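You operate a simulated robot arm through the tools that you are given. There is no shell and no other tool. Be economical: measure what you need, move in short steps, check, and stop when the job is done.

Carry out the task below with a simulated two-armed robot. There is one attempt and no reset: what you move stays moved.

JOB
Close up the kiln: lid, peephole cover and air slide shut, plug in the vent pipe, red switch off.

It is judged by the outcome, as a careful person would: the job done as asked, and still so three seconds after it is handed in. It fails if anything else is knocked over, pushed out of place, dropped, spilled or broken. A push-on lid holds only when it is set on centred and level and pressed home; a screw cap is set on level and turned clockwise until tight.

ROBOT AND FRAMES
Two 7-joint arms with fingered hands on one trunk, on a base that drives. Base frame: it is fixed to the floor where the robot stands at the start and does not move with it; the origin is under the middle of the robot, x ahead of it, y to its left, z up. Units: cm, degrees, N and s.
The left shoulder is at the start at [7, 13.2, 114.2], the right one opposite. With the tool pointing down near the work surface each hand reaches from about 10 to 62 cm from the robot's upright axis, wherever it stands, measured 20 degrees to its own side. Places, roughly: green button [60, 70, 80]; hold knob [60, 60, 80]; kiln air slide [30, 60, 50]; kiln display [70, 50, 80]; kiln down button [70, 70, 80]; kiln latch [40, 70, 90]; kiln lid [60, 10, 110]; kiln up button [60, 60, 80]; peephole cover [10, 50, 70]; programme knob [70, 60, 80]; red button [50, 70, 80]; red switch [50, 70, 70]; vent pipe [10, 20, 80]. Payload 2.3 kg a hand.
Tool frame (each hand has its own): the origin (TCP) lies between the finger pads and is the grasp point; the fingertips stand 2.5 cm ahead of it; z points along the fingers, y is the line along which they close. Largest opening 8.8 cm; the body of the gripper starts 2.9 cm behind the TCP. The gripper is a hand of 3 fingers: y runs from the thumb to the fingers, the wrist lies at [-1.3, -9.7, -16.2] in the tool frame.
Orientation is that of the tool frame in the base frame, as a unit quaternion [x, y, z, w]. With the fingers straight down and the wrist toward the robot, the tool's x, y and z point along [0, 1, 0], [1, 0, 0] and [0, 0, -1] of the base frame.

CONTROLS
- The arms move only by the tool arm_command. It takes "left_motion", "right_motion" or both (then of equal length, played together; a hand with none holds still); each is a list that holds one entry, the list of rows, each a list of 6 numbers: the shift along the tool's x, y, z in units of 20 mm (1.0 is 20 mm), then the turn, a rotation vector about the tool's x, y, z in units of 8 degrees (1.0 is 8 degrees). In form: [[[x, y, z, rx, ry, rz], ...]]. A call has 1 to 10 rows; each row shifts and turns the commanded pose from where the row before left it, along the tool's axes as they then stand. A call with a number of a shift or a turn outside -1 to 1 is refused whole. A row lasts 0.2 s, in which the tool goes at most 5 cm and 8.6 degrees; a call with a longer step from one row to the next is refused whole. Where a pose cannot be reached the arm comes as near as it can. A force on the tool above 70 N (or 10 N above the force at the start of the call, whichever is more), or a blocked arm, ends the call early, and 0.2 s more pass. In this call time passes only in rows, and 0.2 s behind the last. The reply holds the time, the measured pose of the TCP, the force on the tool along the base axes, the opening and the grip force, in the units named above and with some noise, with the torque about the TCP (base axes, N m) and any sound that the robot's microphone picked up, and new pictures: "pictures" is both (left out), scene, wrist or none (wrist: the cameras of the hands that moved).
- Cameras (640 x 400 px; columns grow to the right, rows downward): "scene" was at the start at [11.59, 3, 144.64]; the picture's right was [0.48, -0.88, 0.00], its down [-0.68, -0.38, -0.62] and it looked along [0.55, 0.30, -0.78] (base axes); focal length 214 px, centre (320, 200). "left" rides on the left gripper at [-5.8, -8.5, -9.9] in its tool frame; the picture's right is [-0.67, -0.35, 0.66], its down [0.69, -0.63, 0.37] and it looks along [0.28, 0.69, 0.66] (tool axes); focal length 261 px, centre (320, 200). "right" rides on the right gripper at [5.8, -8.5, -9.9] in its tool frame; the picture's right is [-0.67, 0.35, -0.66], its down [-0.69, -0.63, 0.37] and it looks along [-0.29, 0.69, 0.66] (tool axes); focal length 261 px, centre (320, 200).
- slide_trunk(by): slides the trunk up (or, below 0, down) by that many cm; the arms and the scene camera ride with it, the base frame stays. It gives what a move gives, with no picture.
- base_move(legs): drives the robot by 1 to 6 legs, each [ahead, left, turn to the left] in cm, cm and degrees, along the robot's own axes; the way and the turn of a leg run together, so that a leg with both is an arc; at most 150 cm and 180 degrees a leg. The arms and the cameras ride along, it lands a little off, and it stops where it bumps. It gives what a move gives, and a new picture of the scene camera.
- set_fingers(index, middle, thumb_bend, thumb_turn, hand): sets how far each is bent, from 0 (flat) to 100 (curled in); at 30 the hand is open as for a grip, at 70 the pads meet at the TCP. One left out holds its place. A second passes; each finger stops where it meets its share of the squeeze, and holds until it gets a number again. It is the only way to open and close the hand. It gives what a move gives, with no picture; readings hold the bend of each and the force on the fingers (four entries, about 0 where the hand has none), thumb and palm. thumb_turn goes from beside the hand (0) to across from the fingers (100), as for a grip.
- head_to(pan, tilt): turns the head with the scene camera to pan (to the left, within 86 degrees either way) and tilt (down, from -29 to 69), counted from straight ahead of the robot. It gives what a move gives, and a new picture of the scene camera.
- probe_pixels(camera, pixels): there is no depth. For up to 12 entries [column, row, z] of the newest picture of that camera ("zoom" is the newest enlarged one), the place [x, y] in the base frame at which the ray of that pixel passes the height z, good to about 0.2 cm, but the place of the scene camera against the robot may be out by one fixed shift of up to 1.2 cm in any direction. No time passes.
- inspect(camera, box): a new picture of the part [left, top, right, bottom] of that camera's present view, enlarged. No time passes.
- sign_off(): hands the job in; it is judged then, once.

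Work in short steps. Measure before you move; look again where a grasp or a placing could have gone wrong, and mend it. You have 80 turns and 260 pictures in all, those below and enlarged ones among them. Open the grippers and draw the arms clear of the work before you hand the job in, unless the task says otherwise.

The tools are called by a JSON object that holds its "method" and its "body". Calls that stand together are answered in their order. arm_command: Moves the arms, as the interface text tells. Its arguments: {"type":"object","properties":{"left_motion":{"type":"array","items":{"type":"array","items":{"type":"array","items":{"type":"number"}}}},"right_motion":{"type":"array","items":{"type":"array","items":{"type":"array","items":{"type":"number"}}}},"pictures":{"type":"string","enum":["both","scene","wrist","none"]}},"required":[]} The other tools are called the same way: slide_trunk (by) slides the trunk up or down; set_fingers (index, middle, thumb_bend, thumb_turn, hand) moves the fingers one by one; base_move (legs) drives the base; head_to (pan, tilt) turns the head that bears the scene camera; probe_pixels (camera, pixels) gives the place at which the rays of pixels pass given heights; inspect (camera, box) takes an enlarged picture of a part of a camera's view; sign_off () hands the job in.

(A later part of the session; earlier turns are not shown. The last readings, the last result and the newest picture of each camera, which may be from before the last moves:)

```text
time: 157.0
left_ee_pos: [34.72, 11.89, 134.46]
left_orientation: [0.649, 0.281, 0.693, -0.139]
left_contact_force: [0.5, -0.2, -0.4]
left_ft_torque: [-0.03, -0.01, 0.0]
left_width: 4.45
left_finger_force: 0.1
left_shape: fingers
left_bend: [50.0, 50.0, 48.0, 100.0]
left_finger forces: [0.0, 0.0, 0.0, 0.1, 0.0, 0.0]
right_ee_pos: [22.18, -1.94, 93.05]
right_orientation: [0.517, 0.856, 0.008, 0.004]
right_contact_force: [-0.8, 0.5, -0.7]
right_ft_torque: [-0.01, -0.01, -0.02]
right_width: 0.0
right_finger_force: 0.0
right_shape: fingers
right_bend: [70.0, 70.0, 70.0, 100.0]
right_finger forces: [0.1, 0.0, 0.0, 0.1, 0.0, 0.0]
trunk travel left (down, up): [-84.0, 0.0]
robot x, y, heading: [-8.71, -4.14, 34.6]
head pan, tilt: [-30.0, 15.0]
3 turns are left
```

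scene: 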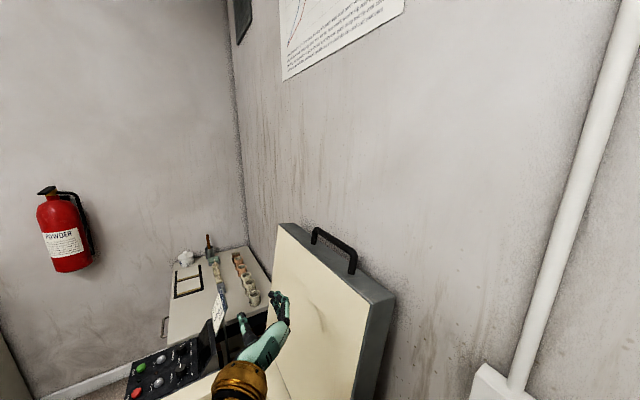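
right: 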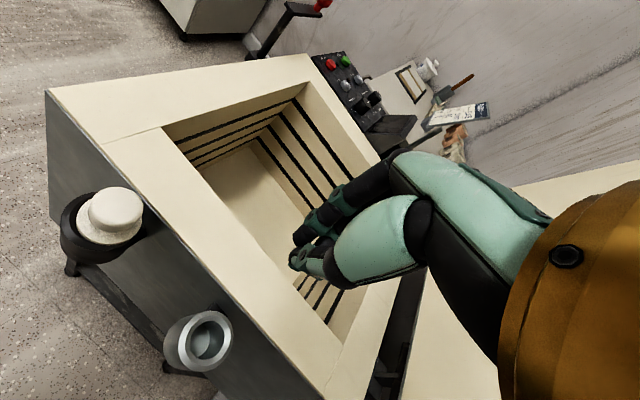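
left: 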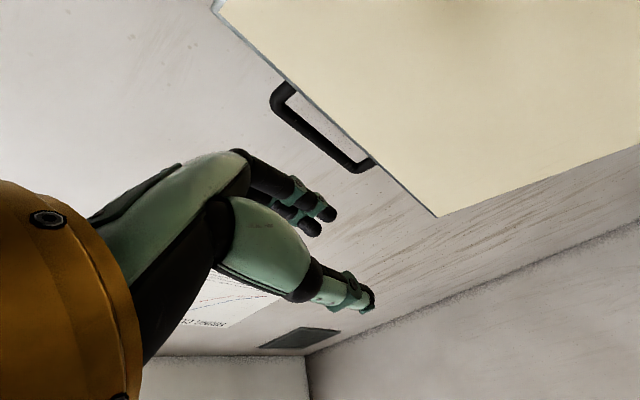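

The arm couldn't reach far enough right, so the leg wasn't caged. I'll back up, re-align, turn the base 10° right to bring the hand over, advance, cage the leg, and sweep the arc.

{"method": "set_fingers", "body": {"hand": "left", "index": 28, "middle": 28, "thumb_bend": 20}}

{"method": "base_move", "body": {"legs": [[-9, 0, 0]]}}

{"method": "arm_command", "body": {"left_motion": [[[0.2, 0.9, 0, 0, 0, 0.24], [0.2, 0.9, 0, 0, 0, 0.24], [0.2, 0.9, 0, 0, 0, 0.24], [0.2, 0.9, 0, 0, 0, 0.24], [0.2, 0.9, 0, 0, 0, 0.24], [0.2, 0.9, 0, 0, 0, 0.25]]], "right_motion": [[[0, -0.5, 0, 0, 0, 0], [0, -0.5, 0, 0, 0, 0], [0, -0.5, 0, 0, 0, 0], [0, -0.5, 0, 0, 0, 0], [0, -0.5, 0, 0, 0, 0], [0, -0.5, 0, 0, 0, 0]]], "pictures": "none"}}

{"method": "base_move", "body": {"legs": [[0, 0, -10], [16.5, 0, 0]]}}

{"method": "set_fingers", "body": {"hand": "left", "index": 52, "middle": 52, "thumb_bend": 48, "thumb_turn": 100}}

{"method": "inspect", "body": {"camera": "left", "box": [200, 100, 520, 380]}}

{"method": "arm_command", "body": {"left_motion": [[[0, -0.98, -0.17, 0, 0, -0.25], [0, -0.98, -0.17, 0, 0, -0.25], [0, -0.98, -0.17, 0, 0, -0.25], [0, -0.98, -0.17, 0, 0, -0.25], [0, -0.98, -0.17, 0, 0, -0.25], [0, -0.98, -0.17, 0, 0, -0.25], [0, -0.98, -0.17, 0, 0, -0.25], [0, -0.98, -0.17, 0, 0, -0.25], [0, -0.98, -0.16, 0, 0, -0.25], [0, -0.98, -0.16, 0, 0, -0.25]]], "pictures": "scene"}}

{"method": "arm_command", "body": {"left_motion": [[[0, -0.98, -0.16, 0, 0, -0.25], [0, -0.98, -0.16, 0, 0, -0.25], [0, -0.98, -0.16, 0, 0, -0.25], [0, -0.98, -0.15, 0, 0, -0.25], [0, -0.98, -0.15, 0, 0, -0.25], [0, -0.98, -0.15, 0, 0, -0.25], [0, -0.98, -0.15, 0, 0, -0.25], [0, -0.98, -0.14, 0, 0, -0.25], [0, -0.98, -0.14, 0, 0, -0.25], [0, -0.98, -0.14, 0, 0, -0.25]]], "pictures": "both"}}

```text
time: 158.0
left_ee_pos: [34.75, 11.8, 134.54]
left_orientation: [0.65, 0.28, 0.693, -0.14]
left_contact_force: [0.0, 0.0, -0.1]
left_ft_torque: [0.0, -0.02, 0.01]
left_width: 9.37
left_finger_force: 0.1
left_shape: fingers
left_bend: [28.0, 28.0, 20.0, 97.0]
left_finger forces: [0.0, 0.0, 0.0, 0.0, 0.1, 0.0]
right_ee_pos: [22.19, -1.97, 93.09]
right_orientation: [0.516, 0.856, 0.007, 0.003]
right_contact_force: [-0.4, -0.2, -0.4]
right_ft_torque: [0.0, 0.01, 0.03]
right_width: 0.0
right_finger_force: 0.0
right_shape: fingers
right_bend: [70.0, 70.0, 70.0, 100.0]
right_finger forces: [0.0, 0.0, 0.0, 0.0, 0.1, 0.1]
trunk travel left (down, up): [-84.0, 0.0]
robot x, y, heading: [-8.77, -4.23, 34.6]
head pan, tilt: [-30.0, 15.0]
```

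```text
time: 159.1
left_ee_pos: [27.97, 7.25, 134.15]
left_orientation: [0.652, 0.282, 0.69, -0.14]
left_contact_force: [0.6, 1.2, -0.9]
left_ft_torque: [0.04, -0.01, -0.01]
left_width: 9.36
left_finger_force: 0.1
left_shape: fingers
left_bend: [28.0, 28.0, 20.0, 97.0]
left_finger forces: [0.0, 0.0, 0.0, 0.0, 0.1, 0.1]
right_ee_pos: [15.19, -6.76, 92.93]
right_orientation: [0.517, 0.856, 0.006, 0.002]
right_contact_force: [-0.5, -0.2, -0.4]
right_ft_torque: [0.0, 0.01, -0.03]
right_width: 0.0
right_finger_force: 0.1
right_shape: fingers
right_bend: [70.0, 70.0, 70.0, 100.0]
right_finger forces: [0.0, 0.0, 0.1, 0.1, 0.0, 0.0]
trunk travel left (down, up): [-84.0, 0.0]
robot x, y, heading: [-16.27, -9.32, 34.3]
head pan, tilt: [-30.0, 15.0]
```

scene: 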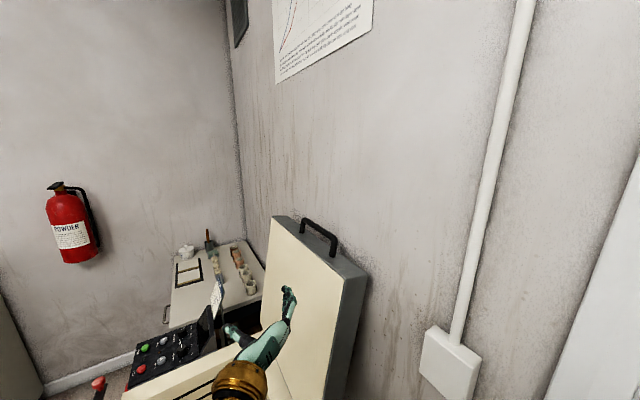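

```text
time: 160.7
left_ee_pos: [33.32, 1.06, 139.85]
left_orientation: [0.666, 0.245, 0.674, -0.206]
left_contact_force: [-0.6, -0.1, 0.5]
left_ft_torque: [-0.03, -0.02, 0.01]
left_width: 9.39
left_finger_force: 0.0
left_shape: fingers
left_bend: [28.0, 28.0, 20.0, 97.0]
left_finger forces: [0.0, 0.0, 0.0, 0.1, 0.1, 0.0]
right_ee_pos: [9.45, -9.97, 93.04]
right_orientation: [0.516, 0.857, 0.009, 0.004]
right_contact_force: [-0.4, -1.2, -0.4]
right_ft_torque: [-0.03, -0.01, 0.0]
right_width: 0.0
right_finger_force: 0.0
right_shape: fingers
right_bend: [70.0, 70.0, 70.0, 100.0]
right_finger forces: [0.0, 0.0, 0.0, 0.0, 0.0, 0.0]
trunk travel left (down, up): [-84.0, 0.0]
robot x, y, heading: [-16.28, -9.21, 34.3]
head pan, tilt: [-30.0, 15.0]
stopped in row 6 (left hand): the arm was blocked; the commanded pose is now the measured one
```

```text
time: 162.8
left_ee_pos: [49.62, -0.86, 139.98]
left_orientation: [0.684, 0.186, 0.69, -0.147]
left_contact_force: [-0.4, -0.7, 2.7]
left_ft_torque: [-0.07, -0.07, -0.02]
left_width: 9.47
left_finger_force: 2.0
left_shape: fingers
left_bend: [28.0, 28.0, 20.0, 97.0]
left_finger forces: [2.5, 0.1, 0.0, 0.0, 0.1, 0.0]
right_ee_pos: [24.14, -7.35, 92.93]
right_orientation: [0.589, 0.808, 0.009, 0.004]
right_contact_force: [-0.4, 0.4, -0.8]
right_ft_torque: [0.02, 0.03, 0.02]
right_width: 0.02
right_finger_force: 0.1
right_shape: fingers
right_bend: [70.0, 70.0, 70.0, 100.0]
right_finger forces: [0.0, 0.0, 0.0, 0.0, 0.0, 0.0]
trunk travel left (down, up): [-84.0, 0.0]
robot x, y, heading: [-1.06, -2.5, 24.3]
head pan, tilt: [-30.0, 15.0]
```

scene: 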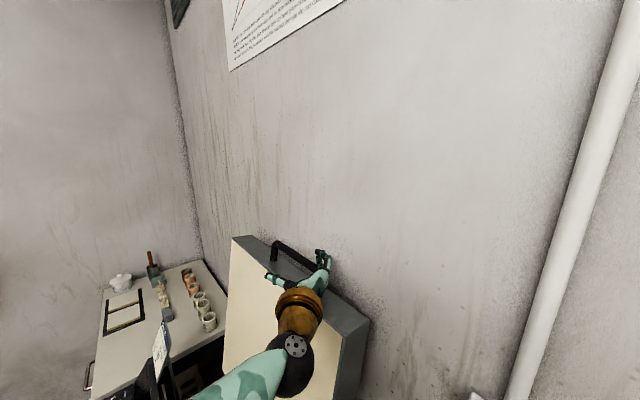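

```text
time: 163.8
left_ee_pos: [49.57, -0.76, 140.12]
left_orientation: [0.684, 0.187, 0.69, -0.147]
left_contact_force: [0.2, -0.4, 0.2]
left_ft_torque: [-0.02, 0.03, 0.01]
left_width: 4.19
left_finger_force: 0.0
left_shape: fingers
left_bend: [52.0, 52.0, 48.0, 100.0]
left_finger forces: [0.0, 0.0, 0.0, 0.0, 0.0, 0.0]
right_ee_pos: [24.22, -7.26, 92.97]
right_orientation: [0.589, 0.808, 0.008, 0.005]
right_contact_force: [0.3, 0.5, 0.2]
right_ft_torque: [0.01, -0.02, -0.01]
right_width: 0.01
right_finger_force: 0.1
right_shape: fingers
right_bend: [70.0, 70.0, 70.0, 100.0]
right_finger forces: [0.1, 0.0, 0.0, 0.0, 0.1, 0.0]
trunk travel left (down, up): [-84.0, 0.0]
robot x, y, heading: [-0.81, -2.31, 24.4]
head pan, tilt: [-30.0, 15.0]
```

```text
1.43 times, centred on (360, 240) of left
```

zoom: 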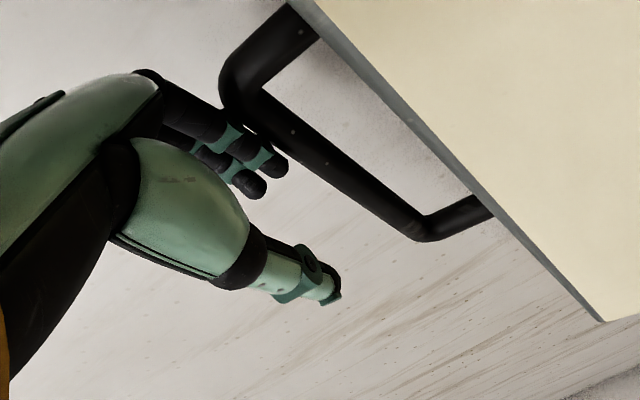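

```text
time: 166.0
left_ee_pos: [37.82, 14.65, 135.96]
left_orientation: [0.641, 0.302, 0.706, -0.024]
left_contact_force: [0.2, -0.9, -0.4]
left_ft_torque: [-0.03, -0.01, 0.0]
left_width: 4.19
left_finger_force: 0.0
left_shape: fingers
left_bend: [52.0, 52.0, 48.0, 100.0]
left_finger forces: [0.0, 0.0, 0.0, 0.0, 0.1, 0.0]
right_ee_pos: [24.2, -7.41, 92.95]
right_orientation: [0.59, 0.808, 0.008, 0.005]
right_contact_force: [0.5, 0.8, 0.1]
right_ft_torque: [0.01, 0.02, -0.03]
right_width: 0.02
right_finger_force: 0.0
right_shape: fingers
right_bend: [70.0, 70.0, 70.0, 100.0]
right_finger forces: [0.0, 0.0, 0.0, 0.1, 0.1, 0.0]
trunk travel left (down, up): [-84.0, 0.0]
robot x, y, heading: [-0.71, -2.42, 24.4]
head pan, tilt: [-30.0, 15.0]
```

scene: 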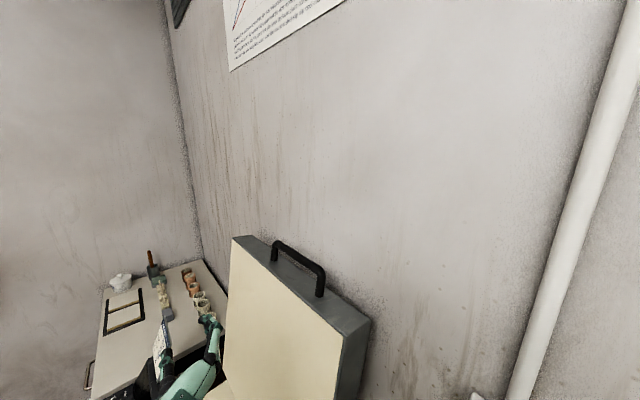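

```text
time: 168.2
left_ee_pos: [28.96, 28.39, 125.39]
left_orientation: [0.579, 0.409, 0.698, 0.098]
left_contact_force: [0.6, -0.3, -0.1]
left_ft_torque: [0.02, -0.02, 0.03]
left_width: 4.21
left_finger_force: 0.1
left_shape: fingers
left_bend: [52.0, 52.0, 48.0, 100.0]
left_finger forces: [0.0, 0.1, 0.1, 0.0, 0.1, 0.0]
left hand out of reach, approached as far as the arm can: row 4, 5, 6
right_ee_pos: [24.16, -7.31, 92.96]
right_orientation: [0.589, 0.808, 0.009, 0.005]
right_contact_force: [0.4, -0.5, -0.1]
right_ft_torque: [-0.04, 0.04, -0.02]
right_width: 0.0
right_finger_force: 0.1
right_shape: fingers
right_bend: [70.0, 70.0, 70.0, 100.0]
right_finger forces: [0.1, 0.0, 0.0, 0.0, 0.0, 0.1]
trunk travel left (down, up): [-84.0, 0.0]
robot x, y, heading: [-1.3, -2.32, 24.5]
head pan, tilt: [-30.0, 15.0]
2 turns are left
```

scene: 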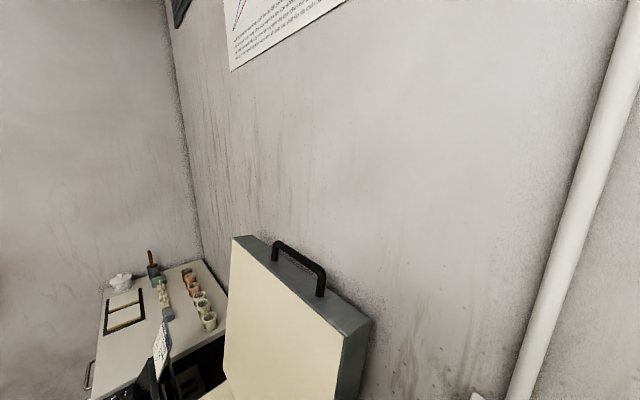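
left: 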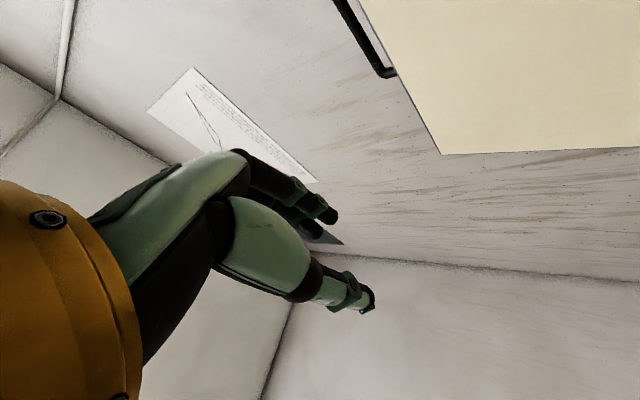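

The hand came in ~4 cm too high and 3 cm too far left. Refined handle corner ≈(49.5,−5.1,137.4). I'll redo the approach with that correction, grip the leg, then sweep the whole arc and finish by lowering the trunk.

{"method": "set_fingers", "body": {"hand": "left", "index": 26, "middle": 26, "thumb_bend": 20}}

{"method": "base_move", "body": {"legs": [[-12, 0, 0]]}}

{"method": "arm_command", "body": {"left_motion": [[[0, 0, 0, 0, 0, 0.9], [0, 0, 0, 0, 0, 0.9], [0, 0, 0, 0, 0, 0.9], [0, 0, 0, 0, 0, 0.9], [0, 0, 0, 0, 0, 0.9], [0, 0, 0, 0, 0, 0.9], [0.95, 0.9, 0.1, 0, 0, 0], [0.95, 0.9, 0.1, 0, 0, 0], [0.95, 0.9, 0.1, 0, 0, 0], [0.95, 0.9, 0.1, 0, 0, 0]]], "pictures": "none"}}

{"method": "arm_command", "body": {"left_motion": [[[0.28, 1, 0.12, 0, 0, 0], [0.28, 1, 0.12, 0, 0, 0], [0.28, 1, 0.12, 0, 0, 0], [0.28, 1, 0.12, 0, 0, 0], [0.28, 1, 0.12, 0, 0, 0], [0, 1, 0.12, 0, 0, 0], [0, 1, 0.12, 0, 0, 0], [0, 1, 0.12, 0, 0, 0], [0, 1, 0.12, 0, 0, 0], [0, 1, 0.12, 0, 0, 0]]], "pictures": "none"}}

{"method": "arm_command", "body": {"left_motion": [[[0, 0.9, 0.1, 0, 0, 0], [0, 0.9, 0.1, 0, 0, 0], [0, 0.9, 0.1, 0, 0, 0], [0, 0.9, 0.1, 0, 0, 0], [0, 0.7, 0.1, 0, 0, 0]]], "pictures": "none"}}

{"method": "base_move", "body": {"legs": [[0, 0, -4.4], [12.6, 1.2, 0]]}}

{"method": "set_fingers", "body": {"hand": "left", "index": 62, "middle": 62, "thumb_bend": 58, "thumb_turn": 100}}

{"method": "arm_command", "body": {"left_motion": [[[0, -0.98, -0.2, 0, 0, -0.25], [0, -0.98, -0.2, 0, 0, -0.25], [0, -0.98, -0.2, 0, 0, -0.25], [0, -0.98, -0.2, 0, 0, -0.25], [0, -0.98, -0.2, 0, 0, -0.25], [0, -0.98, -0.2, 0, 0, -0.25], [0, -0.98, -0.2, 0, 0, -0.25], [0, -0.98, -0.2, 0, 0, -0.25], [0, -0.98, -0.2, 0, 0, -0.25], [0, -0.98, -0.19, 0, 0, -0.25]]], "pictures": "scene"}}

{"method": "arm_command", "body": {"left_motion": [[[0, -0.98, -0.19, 0, 0, -0.25], [0, -0.98, -0.19, 0, 0, -0.25], [0, -0.98, -0.18, 0, 0, -0.25], [0, -0.98, -0.18, 0, 0, -0.25], [0, -0.98, -0.18, 0, 0, -0.25], [0, -0.98, -0.17, 0, 0, -0.25], [0, -0.98, -0.17, 0, 0, -0.25], [0, -0.98, -0.17, 0, 0, -0.25], [0, -0.98, -0.16, 0, 0, -0.25], [0, -0.98, -0.16, 0, 0, -0.25]]], "pictures": "scene"}}

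{"method": "arm_command", "body": {"left_motion": [[[0, -0.98, -0.15, 0, 0, -0.25], [0, -0.98, -0.15, 0, 0, -0.25], [0, -0.98, -0.14, 0, 0, -0.25], [0, -0.98, -0.14, 0, 0, -0.25], [0, -0.98, -0.13, 0, 0, -0.25], [0, -0.98, -0.13, 0, 0, -0.25], [0, -0.98, -0.12, 0, 0, -0.25], [0, -0.98, -0.12, 0, 0, -0.25], [0, -0.98, -0.11, 0, 0, -0.25], [0, -0.98, -0.11, 0, 0, -0.25]]], "pictures": "none"}}

```text
time: 169.2
left_ee_pos: [29.08, 28.27, 125.48]
left_orientation: [0.579, 0.409, 0.698, 0.098]
left_contact_force: [-0.1, 0.6, 0.3]
left_ft_torque: [0.01, -0.01, -0.02]
left_width: 9.6
left_finger_force: 0.1
left_shape: fingers
left_bend: [26.0, 26.0, 20.0, 97.0]
left_finger forces: [0.1, 0.0, 0.0, 0.1, 0.0, 0.0]
right_ee_pos: [24.2, -7.27, 93.02]
right_orientation: [0.59, 0.807, 0.009, 0.005]
right_contact_force: [-0.2, -0.1, 0.4]
right_ft_torque: [0.0, 0.01, 0.02]
right_width: 0.0
right_finger_force: 0.0
right_shape: fingers
right_bend: [70.0, 70.0, 70.0, 100.0]
right_finger forces: [0.0, 0.0, 0.1, 0.1, 0.0, 0.0]
trunk travel left (down, up): [-84.0, 0.0]
robot x, y, heading: [-0.77, -2.27, 24.4]
head pan, tilt: [-30.0, 15.0]
```

```text
time: 170.5
left_ee_pos: [18.58, 23.45, 125.32]
left_orientation: [0.58, 0.409, 0.698, 0.098]
left_contact_force: [-0.2, 0.2, 0.0]
left_ft_torque: [-0.01, 0.0, -0.01]
left_width: 9.65
left_finger_force: 0.0
left_shape: fingers
left_bend: [26.0, 26.0, 20.0, 97.0]
left_finger forces: [0.1, 0.0, 0.0, 0.0, 0.0, 0.0]
right_ee_pos: [13.73, -12.18, 93.04]
right_orientation: [0.59, 0.808, 0.007, 0.005]
right_contact_force: [0.2, 0.6, 0.0]
right_ft_torque: [0.02, 0.02, -0.01]
right_width: 0.0
right_finger_force: 0.0
right_shape: fingers
right_bend: [70.0, 70.0, 70.0, 100.0]
right_finger forces: [0.0, 0.0, 0.0, 0.0, 0.1, 0.0]
trunk travel left (down, up): [-84.0, 0.0]
robot x, y, heading: [-11.75, -7.59, 24.7]
head pan, tilt: [-30.0, 15.0]
```

scene: 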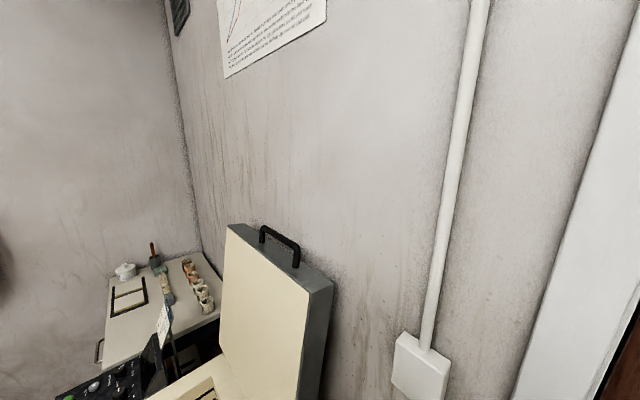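

```text
time: 172.7
left_ee_pos: [23.4, 18.29, 132.45]
left_orientation: [0.688, 0.167, 0.686, -0.165]
left_contact_force: [-0.1, -0.2, 0.1]
left_ft_torque: [0.03, -0.03, 0.0]
left_width: 9.63
left_finger_force: 0.1
left_shape: fingers
left_bend: [26.0, 26.0, 20.0, 97.0]
left_finger forces: [0.1, 0.0, 0.0, 0.1, 0.0, 0.0]
left hand out of reach, approached as far as the arm can: row 5, 7, 10
right_ee_pos: [13.43, -12.39, 93.04]
right_orientation: [0.59, 0.807, 0.009, 0.005]
right_contact_force: [-0.6, 0.0, 0.1]
right_ft_torque: [-0.02, 0.0, -0.01]
right_width: 0.0
right_finger_force: 0.1
right_shape: fingers
right_bend: [70.0, 70.0, 70.0, 100.0]
right_finger forces: [0.0, 0.1, 0.1, 0.0, 0.1, 0.0]
trunk travel left (down, up): [-84.0, 0.0]
robot x, y, heading: [-11.86, -7.55, 24.6]
head pan, tilt: [-30.0, 15.0]
```

```text
time: 174.9
left_ee_pos: [35.79, 2.82, 134.5]
left_orientation: [0.684, 0.173, 0.69, -0.162]
left_contact_force: [0.4, -0.6, 0.0]
left_ft_torque: [0.03, 0.03, 0.02]
left_width: 9.63
left_finger_force: 0.0
left_shape: fingers
left_bend: [26.0, 26.0, 20.0, 97.0]
left_finger forces: [0.0, 0.0, 0.0, 0.0, 0.0, 0.1]
left hand out of reach, approached as far as the arm can: row 1, 2, 3
right_ee_pos: [13.42, -12.32, 93.03]
right_orientation: [0.59, 0.808, 0.008, 0.005]
right_contact_force: [0.7, -1.1, -0.1]
right_ft_torque: [-0.03, -0.03, -0.01]
right_width: 0.01
right_finger_force: 0.1
right_shape: fingers
right_bend: [70.0, 70.0, 70.0, 100.0]
right_finger forces: [0.0, 0.0, 0.1, 0.0, 0.1, 0.0]
trunk travel left (down, up): [-84.0, 0.0]
robot x, y, heading: [-11.58, -7.17, 24.5]
head pan, tilt: [-30.0, 15.0]
```

```text
time: 176.1
left_ee_pos: [40.46, -2.35, 134.94]
left_orientation: [0.683, 0.188, 0.686, -0.165]
left_contact_force: [4.5, 4.5, 21.5]
left_ft_torque: [-0.9, -0.13, 0.19]
left_width: 9.29
left_finger_force: 10.0
left_shape: fingers
left_bend: [28.0, 26.0, 20.0, 97.0]
left_finger forces: [19.7, 0.0, 0.1, 0.1, 0.0, 0.0]
right_ee_pos: [13.19, -11.8, 93.15]
right_orientation: [0.589, 0.808, 0.007, 0.007]
right_contact_force: [0.9, -0.6, 0.1]
right_ft_torque: [-0.01, 0.0, -0.02]
right_width: 0.0
right_finger_force: 0.1
right_shape: fingers
right_bend: [70.0, 70.0, 70.0, 100.0]
right_finger forces: [0.0, 0.1, 0.0, 0.0, 0.1, 0.0]
trunk travel left (down, up): [-84.0, 0.0]
robot x, y, heading: [-11.87, -7.29, 24.6]
head pan, tilt: [-30.0, 15.0]
```

```text
time: 177.8
left_ee_pos: [50.07, -3.26, 135.23]
left_orientation: [0.685, 0.152, 0.698, -0.141]
left_contact_force: [-10.9, -19.5, 46.9]
left_ft_torque: [-1.06, 3.35, 1.1]
left_width: 9.61
left_finger_force: 23.4
left_shape: fingers
left_bend: [26.0, 26.0, 20.0, 97.0]
left_finger forces: [0.1, 0.1, 0.0, 0.1, 0.1, 47.8]
right_ee_pos: [22.89, -9.8, 93.3]
right_orientation: [0.62, 0.784, 0.017, 0.008]
right_contact_force: [-0.4, 0.6, 0.5]
right_ft_torque: [-0.02, 0.02, 0.02]
right_width: 0.01
right_finger_force: 0.1
right_shape: fingers
right_bend: [70.0, 70.0, 70.0, 100.0]
right_finger forces: [0.0, 0.0, 0.0, 0.0, 0.1, 0.1]
trunk travel left (down, up): [-84.0, 0.0]
robot x, y, heading: [-0.27, -1.93, 20.1]
head pan, tilt: [-30.0, 15.0]
```

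scene: 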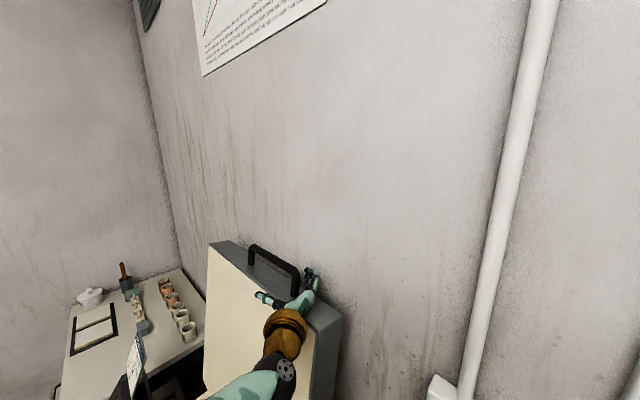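

```text
time: 178.8
left_ee_pos: [50.98, -2.51, 135.33]
left_orientation: [0.687, 0.158, 0.696, -0.14]
left_contact_force: [-8.3, -14.0, 25.0]
left_ft_torque: [-0.46, 1.83, -0.06]
left_width: 3.49
left_finger_force: 29.8
left_shape: fingers
left_bend: [49.0, 61.0, 56.0, 100.0]
left_finger forces: [20.8, 1.0, 0.0, 0.0, 13.1, 24.1]
right_ee_pos: [23.38, -9.5, 93.33]
right_orientation: [0.62, 0.784, 0.014, 0.007]
right_contact_force: [0.0, -0.2, -0.1]
right_ft_torque: [0.03, -0.01, 0.01]
right_width: 0.0
right_finger_force: 0.1
right_shape: fingers
right_bend: [70.0, 70.0, 70.0, 100.0]
right_finger forces: [0.0, 0.0, 0.1, 0.0, 0.1, 0.0]
trunk travel left (down, up): [-84.0, 0.0]
robot x, y, heading: [-0.44, -2.12, 20.0]
head pan, tilt: [-30.0, 15.0]
```

```text
time: 179.7
left_ee_pos: [47.14, 2.57, 135.85]
left_orientation: [0.667, 0.198, 0.712, -0.096]
left_contact_force: [-8.3, -7.6, 27.0]
left_ft_torque: [-0.4, 2.1, -0.48]
left_width: 3.45
left_finger_force: 34.7
left_shape: fingers
left_bend: [50.0, 62.0, 56.0, 100.0]
left_finger forces: [22.0, 1.1, 0.1, 0.0, 19.1, 27.6]
right_ee_pos: [23.31, -9.13, 93.23]
right_orientation: [0.621, 0.784, 0.012, 0.008]
right_contact_force: [-0.1, -0.8, 0.4]
right_ft_torque: [-0.02, 0.0, -0.02]
right_width: 0.02
right_finger_force: 0.1
right_shape: fingers
right_bend: [70.0, 70.0, 70.0, 100.0]
right_finger forces: [0.0, 0.0, 0.0, 0.0, 0.0, 0.0]
trunk travel left (down, up): [-84.0, 0.0]
robot x, y, heading: [-0.38, -1.99, 20.0]
head pan, tilt: [-30.0, 15.0]
stopped in row 4 (left hand): the force on the tool passed its limit at 71 N (the readings are from after the stop); the commanded pose is now the measured one
```

scene: 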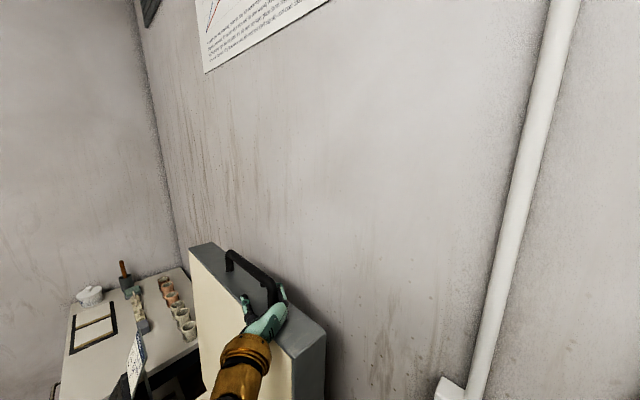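

```text
time: 180.6
left_ee_pos: [43.42, 7.82, 135.62]
left_orientation: [0.644, 0.24, 0.725, -0.053]
left_contact_force: [-12.7, -4.5, 34.8]
left_ft_torque: [-0.43, 2.52, -0.87]
left_width: 3.49
left_finger_force: 40.5
left_shape: fingers
left_bend: [49.0, 61.0, 56.0, 100.0]
left_finger forces: [23.9, 1.9, 0.1, 0.1, 21.1, 34.0]
right_ee_pos: [23.09, -9.22, 93.19]
right_orientation: [0.62, 0.785, 0.015, 0.008]
right_contact_force: [0.0, 0.1, -0.3]
right_ft_torque: [-0.02, -0.01, 0.0]
right_width: 0.0
right_finger_force: 0.0
right_shape: fingers
right_bend: [70.0, 70.0, 70.0, 100.0]
right_finger forces: [0.1, 0.0, 0.1, 0.1, 0.1, 0.0]
trunk travel left (down, up): [-84.0, 0.0]
robot x, y, heading: [-0.74, -1.93, 20.0]
head pan, tilt: [-30.0, 15.0]
stopped in row 4 (left hand): the force on the tool passed its limit at 74 N (the readings are from after the stop); the commanded pose is now the measured one
```

scene: 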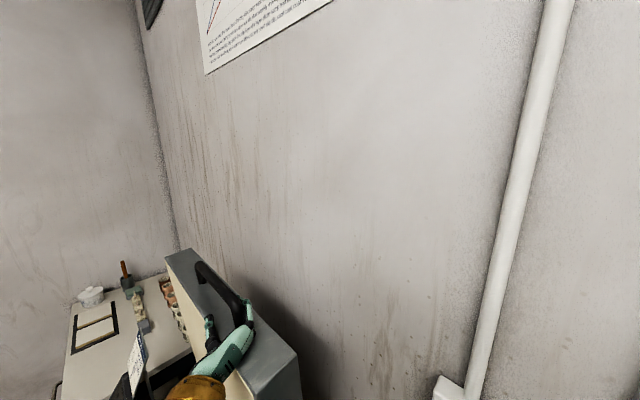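

```text
time: 181.3
left_ee_pos: [40.31, 12.14, 134.95]
left_orientation: [0.623, 0.271, 0.734, -0.019]
left_contact_force: [-15.5, -0.3, 42.3]
left_ft_torque: [-0.49, 3.04, -1.26]
left_width: 3.51
left_finger_force: 45.7
left_shape: fingers
left_bend: [49.0, 61.0, 56.0, 100.0]
left_finger forces: [24.7, 2.3, 0.0, 0.0, 21.6, 42.6]
right_ee_pos: [22.69, -9.19, 93.34]
right_orientation: [0.619, 0.785, 0.016, 0.009]
right_contact_force: [0.2, -0.7, 0.4]
right_ft_torque: [0.03, 0.03, -0.01]
right_width: 0.0
right_finger_force: 0.1
right_shape: fingers
right_bend: [70.0, 70.0, 70.0, 100.0]
right_finger forces: [0.0, 0.1, 0.1, 0.0, 0.1, 0.0]
trunk travel left (down, up): [-84.0, 0.0]
robot x, y, heading: [-0.93, -1.82, 20.5]
head pan, tilt: [-30.0, 15.0]
stopped in row 3 (left hand): the force on the tool passed its limit at 72 N (the readings are from after the stop); the commanded pose is now the measured one
```

{"method": "arm_command", "body": {"left_motion": [[[0, -0.98, -0.1, 0, 0, -0.25], [0, -0.98, -0.1, 0, 0, -0.25], [0, -0.98, -0.09, 0, 0, -0.25], [0, -0.98, -0.08, 0, 0, -0.25], [0, -0.98, -0.08, 0, 0, -0.25], [0, -0.98, -0.07, 0, 0, -0.25], [0, -0.98, -0.06, 0, 0, -0.25]]], "pictures": "none"}}

{"method": "head_to", "body": {"pan": 10, "tilt": 45}}

```text
time: 182.0
left_ee_pos: [37.7, 15.79, 133.81]
left_orientation: [0.603, 0.297, 0.74, 0.012]
left_contact_force: [-22.0, 2.9, 49.3]
left_ft_torque: [-0.57, 3.47, -1.64]
left_width: 3.51
left_finger_force: 50.1
left_shape: fingers
left_bend: [49.0, 61.0, 56.0, 100.0]
left_finger forces: [25.5, 2.6, 0.0, 0.1, 22.0, 50.4]
right_ee_pos: [22.36, -9.2, 93.37]
right_orientation: [0.617, 0.787, 0.017, 0.011]
right_contact_force: [-0.3, -1.0, -0.5]
right_ft_torque: [0.01, -0.02, 0.03]
right_width: 0.01
right_finger_force: 0.0
right_shape: fingers
right_bend: [70.0, 70.0, 70.0, 100.0]
right_finger forces: [0.0, 0.1, 0.0, 0.0, 0.1, 0.1]
trunk travel left (down, up): [-84.0, 0.0]
robot x, y, heading: [-1.22, -1.96, 20.6]
head pan, tilt: [-30.0, 15.0]
stopped in row 3 (left hand): the force on the tool passed its limit at 73 N (the readings are from after the stop); the commanded pose is now the measured one
```

```text
time: 183.1
left_ee_pos: [37.64, 16.07, 133.54]
left_orientation: [0.607, 0.296, 0.738, 0.011]
left_contact_force: [-26.5, -0.5, 54.3]
left_ft_torque: [-0.87, 3.48, -1.65]
left_width: 3.49
left_finger_force: 48.8
left_shape: fingers
left_bend: [49.0, 61.0, 56.0, 100.0]
left_finger forces: [25.1, 2.1, 0.0, 0.1, 20.7, 50.0]
right_ee_pos: [22.24, -8.9, 93.54]
right_orientation: [0.618, 0.786, 0.017, 0.012]
right_contact_force: [-0.5, -0.9, -0.4]
right_ft_torque: [0.01, 0.02, -0.02]
right_width: 0.0
right_finger_force: 0.1
right_shape: fingers
right_bend: [70.0, 70.0, 70.0, 100.0]
right_finger forces: [0.1, 0.1, 0.0, 0.0, 0.0, 0.0]
trunk travel left (down, up): [-84.0, 0.0]
robot x, y, heading: [-0.86, -1.99, 20.2]
head pan, tilt: [10.0, 45.0]
1 turns are left
```

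scene: 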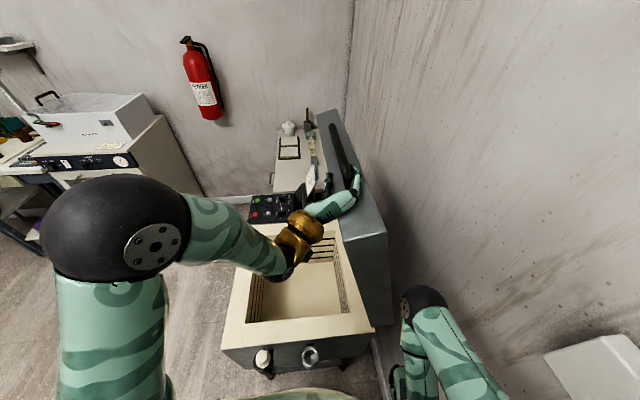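

The handle is gripped and the lid is now ~20° past vertical. This is the last turn, so I'll relieve the palm pressure, guide the lid down along its arc, finish with trunk lowering until it rests shut, release, withdraw, and hand in.

{"method": "arm_command", "body": {"left_motion": [[[0.4, 0, -0.2, 0, 0, 0], [0.3, 0, -0.1, 0, 0, 0]]], "pictures": "none"}}

{"method": "arm_command", "body": {"left_motion": [[[0.06, -0.98, -0.18, 0, 0, -0.25], [0.06, -0.98, -0.18, 0, 0, -0.25], [0.06, -0.98, -0.18, 0, 0, -0.25], [0.06, -0.98, -0.17, 0, 0, -0.25], [0.06, -0.98, -0.17, 0, 0, -0.25], [0.06, -0.98, -0.17, 0, 0, -0.25], [0.06, -0.98, -0.16, 0, 0, -0.25], [0.06, -0.98, -0.16, 0, 0, -0.25]]], "pictures": "none"}}

{"method": "arm_command", "body": {"left_motion": [[[0.1, -0.98, -0.16, 0, 0, -0.25], [0.06, -0.98, -0.16, 0, 0, -0.25], [0.06, -0.98, -0.15, 0, 0, -0.25], [0.06, -0.98, -0.15, 0, 0, -0.25], [0.06, -0.98, -0.14, 0, 0, -0.25], [0.06, -0.98, -0.14, 0, 0, -0.25]]], "pictures": "none"}}

{"method": "arm_command", "body": {"left_motion": [[[0.1, -0.98, -0.13, 0, 0, -0.25], [0.06, -0.98, -0.13, 0, 0, -0.25], [0.06, -0.98, -0.12, 0, 0, -0.25], [0.06, -0.98, -0.12, 0, 0, -0.25], [0.06, -0.98, -0.11, 0, 0, -0.25], [0.06, -0.98, -0.11, 0, 0, -0.25]]], "pictures": "none"}}

{"method": "arm_command", "body": {"left_motion": [[[0.1, -0.98, -0.1, 0, 0, -0.25], [0.06, -0.98, -0.1, 0, 0, -0.25], [0.06, -0.98, -0.1, 0, 0, -0.25], [0.06, -0.98, -0.09, 0, 0, -0.25], [0.06, -0.98, -0.09, 0, 0, -0.25], [0.06, -0.98, -0.08, 0, 0, -0.25]]], "pictures": "none"}}

{"method": "slide_trunk", "body": {"by": -6}}

{"method": "arm_command", "body": {"left_motion": [[[0.2, -0.9, -0.1, 0, 0, -0.3], [0.2, -0.9, -0.1, 0, 0, -0.3], [0.06, -0.98, -0.1, 0, 0, -0.25], [0.06, -0.98, -0.09, 0, 0, -0.25], [0.06, -0.98, -0.09, 0, 0, -0.25], [0.06, -0.98, -0.08, 0, 0, -0.25]]], "pictures": "none"}}

{"method": "slide_trunk", "body": {"by": -6}}

{"method": "arm_command", "body": {"left_motion": [[[0.2, -0.9, -0.08, 0, 0, -0.3], [0.2, -0.9, -0.08, 0, 0, -0.3], [0.06, -0.98, -0.07, 0, 0, -0.25], [0.06, -0.98, -0.07, 0, 0, -0.25], [0.06, -0.98, -0.06, 0, 0, -0.25], [0.06, -0.98, -0.06, 0, 0, -0.25]]], "pictures": "none"}}

{"method": "slide_trunk", "body": {"by": -7}}

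{"method": "arm_command", "body": {"left_motion": [[[0.1, -0.9, -0.06, 0, 0, -0.25], [0.06, -0.9, -0.06, 0, 0, -0.25], [0.06, -0.9, -0.05, 0, 0, -0.25], [0.06, -0.9, -0.05, 0, 0, -0.25], [0.06, -0.9, -0.05, 0, 0, -0.25], [0.06, -0.9, -0.05, 0, 0, -0.25]]], "pictures": "none"}}

{"method": "arm_command", "body": {"left_motion": [[[0.06, -0.9, -0.05, 0, 0, -0.2], [0.06, -0.9, -0.05, 0, 0, -0.2], [0.06, -0.9, -0.05, 0, 0, -0.2], [0.06, -0.9, -0.05, 0, 0, -0.2], [0.06, -0.9, -0.05, 0, 0, -0.2], [0.06, -0.9, -0.05, 0, 0, -0.2]]], "pictures": "none"}}

```text
time: 183.7
left_ee_pos: [38.08, 15.35, 133.91]
left_orientation: [0.617, 0.293, 0.73, 0.006]
left_contact_force: [-19.3, -16.7, 1.5]
left_ft_torque: [0.15, 0.34, -0.61]
left_width: 3.54
left_finger_force: 27.7
left_shape: fingers
left_bend: [49.0, 61.0, 56.0, 100.0]
left_finger forces: [26.2, 2.5, 0.0, 0.1, 19.2, 7.0]
right_ee_pos: [23.21, -9.71, 93.16]
right_orientation: [0.619, 0.785, 0.015, 0.006]
right_contact_force: [0.1, 0.4, 0.7]
right_ft_torque: [0.01, -0.02, 0.05]
right_width: 0.0
right_finger_force: 0.0
right_shape: fingers
right_bend: [70.0, 70.0, 70.0, 100.0]
right_finger forces: [0.0, 0.0, 0.0, 0.0, 0.0, 0.0]
trunk travel left (down, up): [-84.0, 0.0]
robot x, y, heading: [-0.91, -2.23, 20.2]
head pan, tilt: [10.0, 45.0]
```

```text
time: 185.5
left_ee_pos: [29.08, 28.03, 126.36]
left_orientation: [0.563, 0.38, 0.726, 0.112]
left_contact_force: [-32.3, -3.1, 25.1]
left_ft_torque: [-0.3, 0.51, -1.21]
left_width: 3.56
left_finger_force: 27.7
left_shape: fingers
left_bend: [48.0, 61.0, 56.0, 100.0]
left_finger forces: [25.8, 2.1, 0.0, 0.0, 22.0, 6.2]
right_ee_pos: [22.48, -8.79, 93.44]
right_orientation: [0.617, 0.787, 0.015, 0.011]
right_contact_force: [0.0, -0.5, 0.6]
right_ft_torque: [-0.04, -0.03, -0.02]
right_width: 0.02
right_finger_force: 0.1
right_shape: fingers
right_bend: [70.0, 70.0, 70.0, 100.0]
right_finger forces: [0.0, 0.0, 0.0, 0.1, 0.1, 0.1]
trunk travel left (down, up): [-84.0, 0.0]
robot x, y, heading: [-0.84, -2.11, 20.8]
head pan, tilt: [10.0, 45.0]
```

```text
time: 186.9
left_ee_pos: [23.91, 35.01, 118.4]
left_orientation: [0.517, 0.438, 0.712, 0.185]
left_contact_force: [-45.2, -2.7, 21.8]
left_ft_torque: [-0.09, 0.15, -1.43]
left_width: 3.57
left_finger_force: 33.2
left_shape: fingers
left_bend: [47.0, 61.0, 57.0, 100.0]
left_finger forces: [30.6, 3.2, 0.1, 0.0, 27.7, 5.2]
right_ee_pos: [22.25, -8.81, 93.58]
right_orientation: [0.615, 0.788, 0.016, 0.013]
right_contact_force: [-0.5, 0.6, -0.4]
right_ft_torque: [0.01, 0.02, -0.01]
right_width: 0.01
right_finger_force: 0.1
right_shape: fingers
right_bend: [70.0, 70.0, 70.0, 100.0]
right_finger forces: [0.0, 0.0, 0.1, 0.1, 0.0, 0.0]
trunk travel left (down, up): [-84.0, 0.0]
robot x, y, heading: [-0.65, -2.0, 20.5]
head pan, tilt: [10.0, 45.0]
```

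```text
time: 188.3
left_ee_pos: [20.08, 40.5, 108.79]
left_orientation: [0.467, 0.488, 0.691, 0.257]
left_contact_force: [-58.3, -16.0, 8.5]
left_ft_torque: [0.35, -0.59, -1.03]
left_width: 3.64
left_finger_force: 38.5
left_shape: fingers
left_bend: [46.0, 61.0, 57.0, 100.0]
left_finger forces: [37.8, 4.7, 0.0, 0.0, 33.6, 1.4]
right_ee_pos: [22.08, -8.91, 93.51]
right_orientation: [0.613, 0.789, 0.019, 0.013]
right_contact_force: [0.0, 0.2, -0.5]
right_ft_torque: [-0.01, 0.02, 0.02]
right_width: 0.0
right_finger_force: 0.0
right_shape: fingers
right_bend: [70.0, 70.0, 70.0, 100.0]
right_finger forces: [0.0, 0.0, 0.1, 0.1, 0.0, 0.1]
trunk travel left (down, up): [-84.0, 0.0]
robot x, y, heading: [-0.8, -1.83, 20.9]
head pan, tilt: [10.0, 45.0]
```

```text
time: 189.7
left_ee_pos: [17.94, 43.52, 100.23]
left_orientation: [0.416, 0.537, 0.657, 0.327]
left_contact_force: [-36.4, 7.3, 2.8]
left_ft_torque: [1.46, -0.89, -1.12]
left_width: 3.99
left_finger_force: 48.7
left_shape: fingers
left_bend: [45.0, 59.0, 58.0, 100.0]
left_finger forces: [40.4, 9.1, 0.1, 0.1, 48.3, 0.2]
left hand out of reach, approached as far as the arm can: row 5, 6
right_ee_pos: [22.89, -8.28, 93.43]
right_orientation: [0.616, 0.787, 0.013, 0.012]
right_contact_force: [-0.6, 0.5, 0.6]
right_ft_torque: [-0.02, -0.01, -0.02]
right_width: 0.0
right_finger_force: 0.1
right_shape: fingers
right_bend: [70.0, 70.0, 70.0, 100.0]
right_finger forces: [0.0, 0.1, 0.1, 0.1, 0.1, 0.1]
trunk travel left (down, up): [-84.0, 0.0]
robot x, y, heading: [-0.8, -1.7, 20.8]
head pan, tilt: [10.0, 45.0]
```

```text
time: 190.7
left_ee_pos: [17.03, 44.88, 94.03]
left_orientation: [0.407, 0.547, 0.66, 0.315]
left_contact_force: [-38.0, 12.7, 3.4]
left_ft_torque: [0.37, -1.17, -1.17]
left_width: 3.89
left_finger_force: 30.8
left_shape: fingers
left_bend: [46.0, 62.0, 57.0, 100.0]
left_finger forces: [34.2, 0.5, 0.0, 0.0, 22.3, 4.7]
right_ee_pos: [23.83, -6.69, 87.45]
right_orientation: [0.601, 0.799, 0.012, 0.013]
right_contact_force: [-0.4, -0.5, 0.7]
right_ft_torque: [0.0, 0.02, -0.01]
right_width: 0.0
right_finger_force: 0.1
right_shape: fingers
right_bend: [70.0, 70.0, 70.0, 100.0]
right_finger forces: [0.2, 0.1, 0.0, 0.0, 0.0, 0.0]
trunk travel left (down, up): [-78.0, 6.0]
robot x, y, heading: [-0.19, -1.2, 22.9]
head pan, tilt: [10.0, 45.0]
```

```text
time: 191.5
left_ee_pos: [16.53, 44.92, 92.48]
left_orientation: [0.376, 0.578, 0.641, 0.338]
left_contact_force: [5.2, 59.5, 4.2]
left_ft_torque: [0.99, -0.64, -1.86]
left_width: 4.31
left_finger_force: 42.9
left_shape: fingers
left_bend: [44.0, 60.0, 57.0, 100.0]
left_finger forces: [30.8, 3.1, 0.0, 0.1, 46.5, 4.4]
left hand out of reach, approached as far as the arm can: row 1, 2, 3, 4
right_ee_pos: [25.11, -6.54, 86.96]
right_orientation: [0.607, 0.794, 0.004, 0.007]
right_contact_force: [0.6, -0.7, 0.1]
right_ft_torque: [0.03, 0.01, 0.01]
right_width: 0.01
right_finger_force: 0.0
right_shape: fingers
right_bend: [70.0, 70.0, 70.0, 100.0]
right_finger forces: [0.0, 0.0, 0.0, 0.1, 0.1, 0.0]
trunk travel left (down, up): [-78.0, 6.0]
robot x, y, heading: [0.04, -1.44, 22.1]
head pan, tilt: [10.0, 45.0]
stopped in row 4 (left hand): the force on the tool passed its limit at 78 N (the readings are from after the stop); the commanded pose is now the measured one
```

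```text
time: 191.9
left_ee_pos: [16.5, 45.05, 92.36]
left_orientation: [0.374, 0.575, 0.641, 0.343]
left_contact_force: [0.1, 39.0, 3.4]
left_ft_torque: [0.86, -0.64, -1.23]
left_width: 4.24
left_finger_force: 38.6
left_shape: fingers
left_bend: [45.0, 61.0, 57.0, 100.0]
left_finger forces: [31.7, 2.6, 0.0, 0.1, 41.0, 2.4]
right_ee_pos: [25.09, -6.57, 86.35]
right_orientation: [0.606, 0.795, 0.002, 0.007]
right_contact_force: [0.7, -0.1, 0.4]
right_ft_torque: [0.02, 0.04, 0.02]
right_width: 0.01
right_finger_force: 0.1
right_shape: fingers
right_bend: [70.0, 70.0, 70.0, 100.0]
right_finger forces: [0.0, 0.0, 0.0, 0.1, 0.1, 0.1]
trunk travel left (down, up): [-77.5, 6.5]
robot x, y, heading: [-0.17, -1.61, 22.2]
head pan, tilt: [10.0, 45.0]
stopped: the force on the tool passed its limit at 101 N (the readings are from after the stop); the commanded pose is now the measured one
```

```text
time: 192.9
left_ee_pos: [15.64, 44.26, 91.38]
left_orientation: [0.332, 0.595, 0.615, 0.396]
left_contact_force: [6.4, 40.4, 0.5]
left_ft_torque: [0.99, -0.44, -1.43]
left_width: 4.06
left_finger_force: 36.3
left_shape: fingers
left_bend: [46.0, 59.0, 57.0, 100.0]
left_finger forces: [22.1, 4.7, 0.0, 0.1, 29.6, 16.6]
left hand out of reach, approached as far as the arm can: row 1, 2, 3, 4, 5
right_ee_pos: [24.55, -6.18, 86.4]
right_orientation: [0.618, 0.786, 0.003, 0.006]
right_contact_force: [-0.2, -0.5, -0.8]
right_ft_torque: [0.02, -0.01, 0.01]
right_width: 0.0
right_finger_force: 0.1
right_shape: fingers
right_bend: [70.0, 70.0, 70.0, 100.0]
right_finger forces: [0.0, 0.1, 0.0, 0.0, 0.1, 0.0]
trunk travel left (down, up): [-77.5, 6.5]
robot x, y, heading: [0.07, -0.17, 20.4]
head pan, tilt: [10.0, 45.0]
stopped in row 5 (left hand): the force on the tool passed its limit at 142 N (the readings are from after the stop); the commanded pose is now the measured one
```

```text
time: 193.3
left_ee_pos: [15.7, 44.39, 91.38]
left_orientation: [0.331, 0.593, 0.617, 0.398]
left_contact_force: [5.6, 23.0, -1.8]
left_ft_torque: [0.91, -0.56, -0.77]
left_width: 4.02
left_finger_force: 32.3
left_shape: fingers
left_bend: [47.0, 60.0, 57.0, 100.0]
left_finger forces: [21.4, 4.5, 0.1, 0.0, 28.9, 10.6]
right_ee_pos: [24.66, -6.34, 86.09]
right_orientation: [0.618, 0.786, 0.004, 0.006]
right_contact_force: [-1.0, 0.0, 0.3]
right_ft_torque: [0.01, -0.05, 0.0]
right_width: 0.02
right_finger_force: 0.1
right_shape: fingers
right_bend: [70.0, 70.0, 70.0, 100.0]
right_finger forces: [0.0, 0.0, 0.0, 0.0, 0.0, 0.0]
trunk travel left (down, up): [-77.2, 6.8]
robot x, y, heading: [-0.53, 0.31, 20.4]
head pan, tilt: [10.0, 45.0]
stopped: the force on the tool passed its limit at 96 N (the readings are from after the stop); the commanded pose is now the measured one
```

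```text
time: 193.7
left_ee_pos: [15.6, 44.27, 91.42]
left_orientation: [0.321, 0.595, 0.616, 0.404]
left_contact_force: [7.8, 31.4, -0.1]
left_ft_torque: [1.13, -0.23, -1.44]
left_width: 3.99
left_finger_force: 34.5
left_shape: fingers
left_bend: [48.0, 59.0, 56.0, 100.0]
left_finger forces: [18.8, 4.8, 0.1, 0.0, 28.3, 17.8]
left hand out of reach, approached as far as the arm can: row 1
right_ee_pos: [24.68, -6.17, 86.16]
right_orientation: [0.617, 0.787, 0.005, 0.006]
right_contact_force: [0.4, 1.1, -0.5]
right_ft_torque: [0.0, -0.01, 0.02]
right_width: 0.0
right_finger_force: 0.1
right_shape: fingers
right_bend: [70.0, 70.0, 70.0, 100.0]
right_finger forces: [0.1, 0.0, 0.0, 0.1, 0.0, 0.0]
trunk travel left (down, up): [-77.2, 6.8]
robot x, y, heading: [-0.63, 0.35, 20.6]
head pan, tilt: [10.0, 45.0]
stopped in row 1 (left hand): the force on the tool passed its limit at 84 N (the readings are from after the stop); the commanded pose is now the measured one
```

```text
time: 194.0
left_ee_pos: [15.58, 44.22, 91.53]
left_orientation: [0.31, 0.594, 0.62, 0.409]
left_contact_force: [0.4, 45.5, 1.8]
left_ft_torque: [1.34, 0.16, -2.6]
left_width: 3.92
left_finger_force: 40.3
left_shape: fingers
left_bend: [49.0, 60.0, 56.0, 100.0]
left_finger forces: [16.9, 4.7, 0.0, 0.0, 27.1, 31.8]
left hand out of reach, approached as far as the arm can: row 1
right_ee_pos: [24.65, -5.7, 86.21]
right_orientation: [0.616, 0.788, 0.005, 0.008]
right_contact_force: [0.7, 0.1, 0.0]
right_ft_torque: [0.04, 0.0, -0.04]
right_width: 0.01
right_finger_force: 0.1
right_shape: fingers
right_bend: [70.0, 70.0, 70.0, 100.0]
right_finger forces: [0.0, 0.0, 0.1, 0.0, 0.0, 0.0]
trunk travel left (down, up): [-77.2, 6.8]
robot x, y, heading: [-0.46, 0.26, 20.5]
head pan, tilt: [10.0, 45.0]
stopped in row 1 (left hand): the force on the tool passed its limit at 98 N (the readings are from after the stop); the commanded pose is now the measured one
```

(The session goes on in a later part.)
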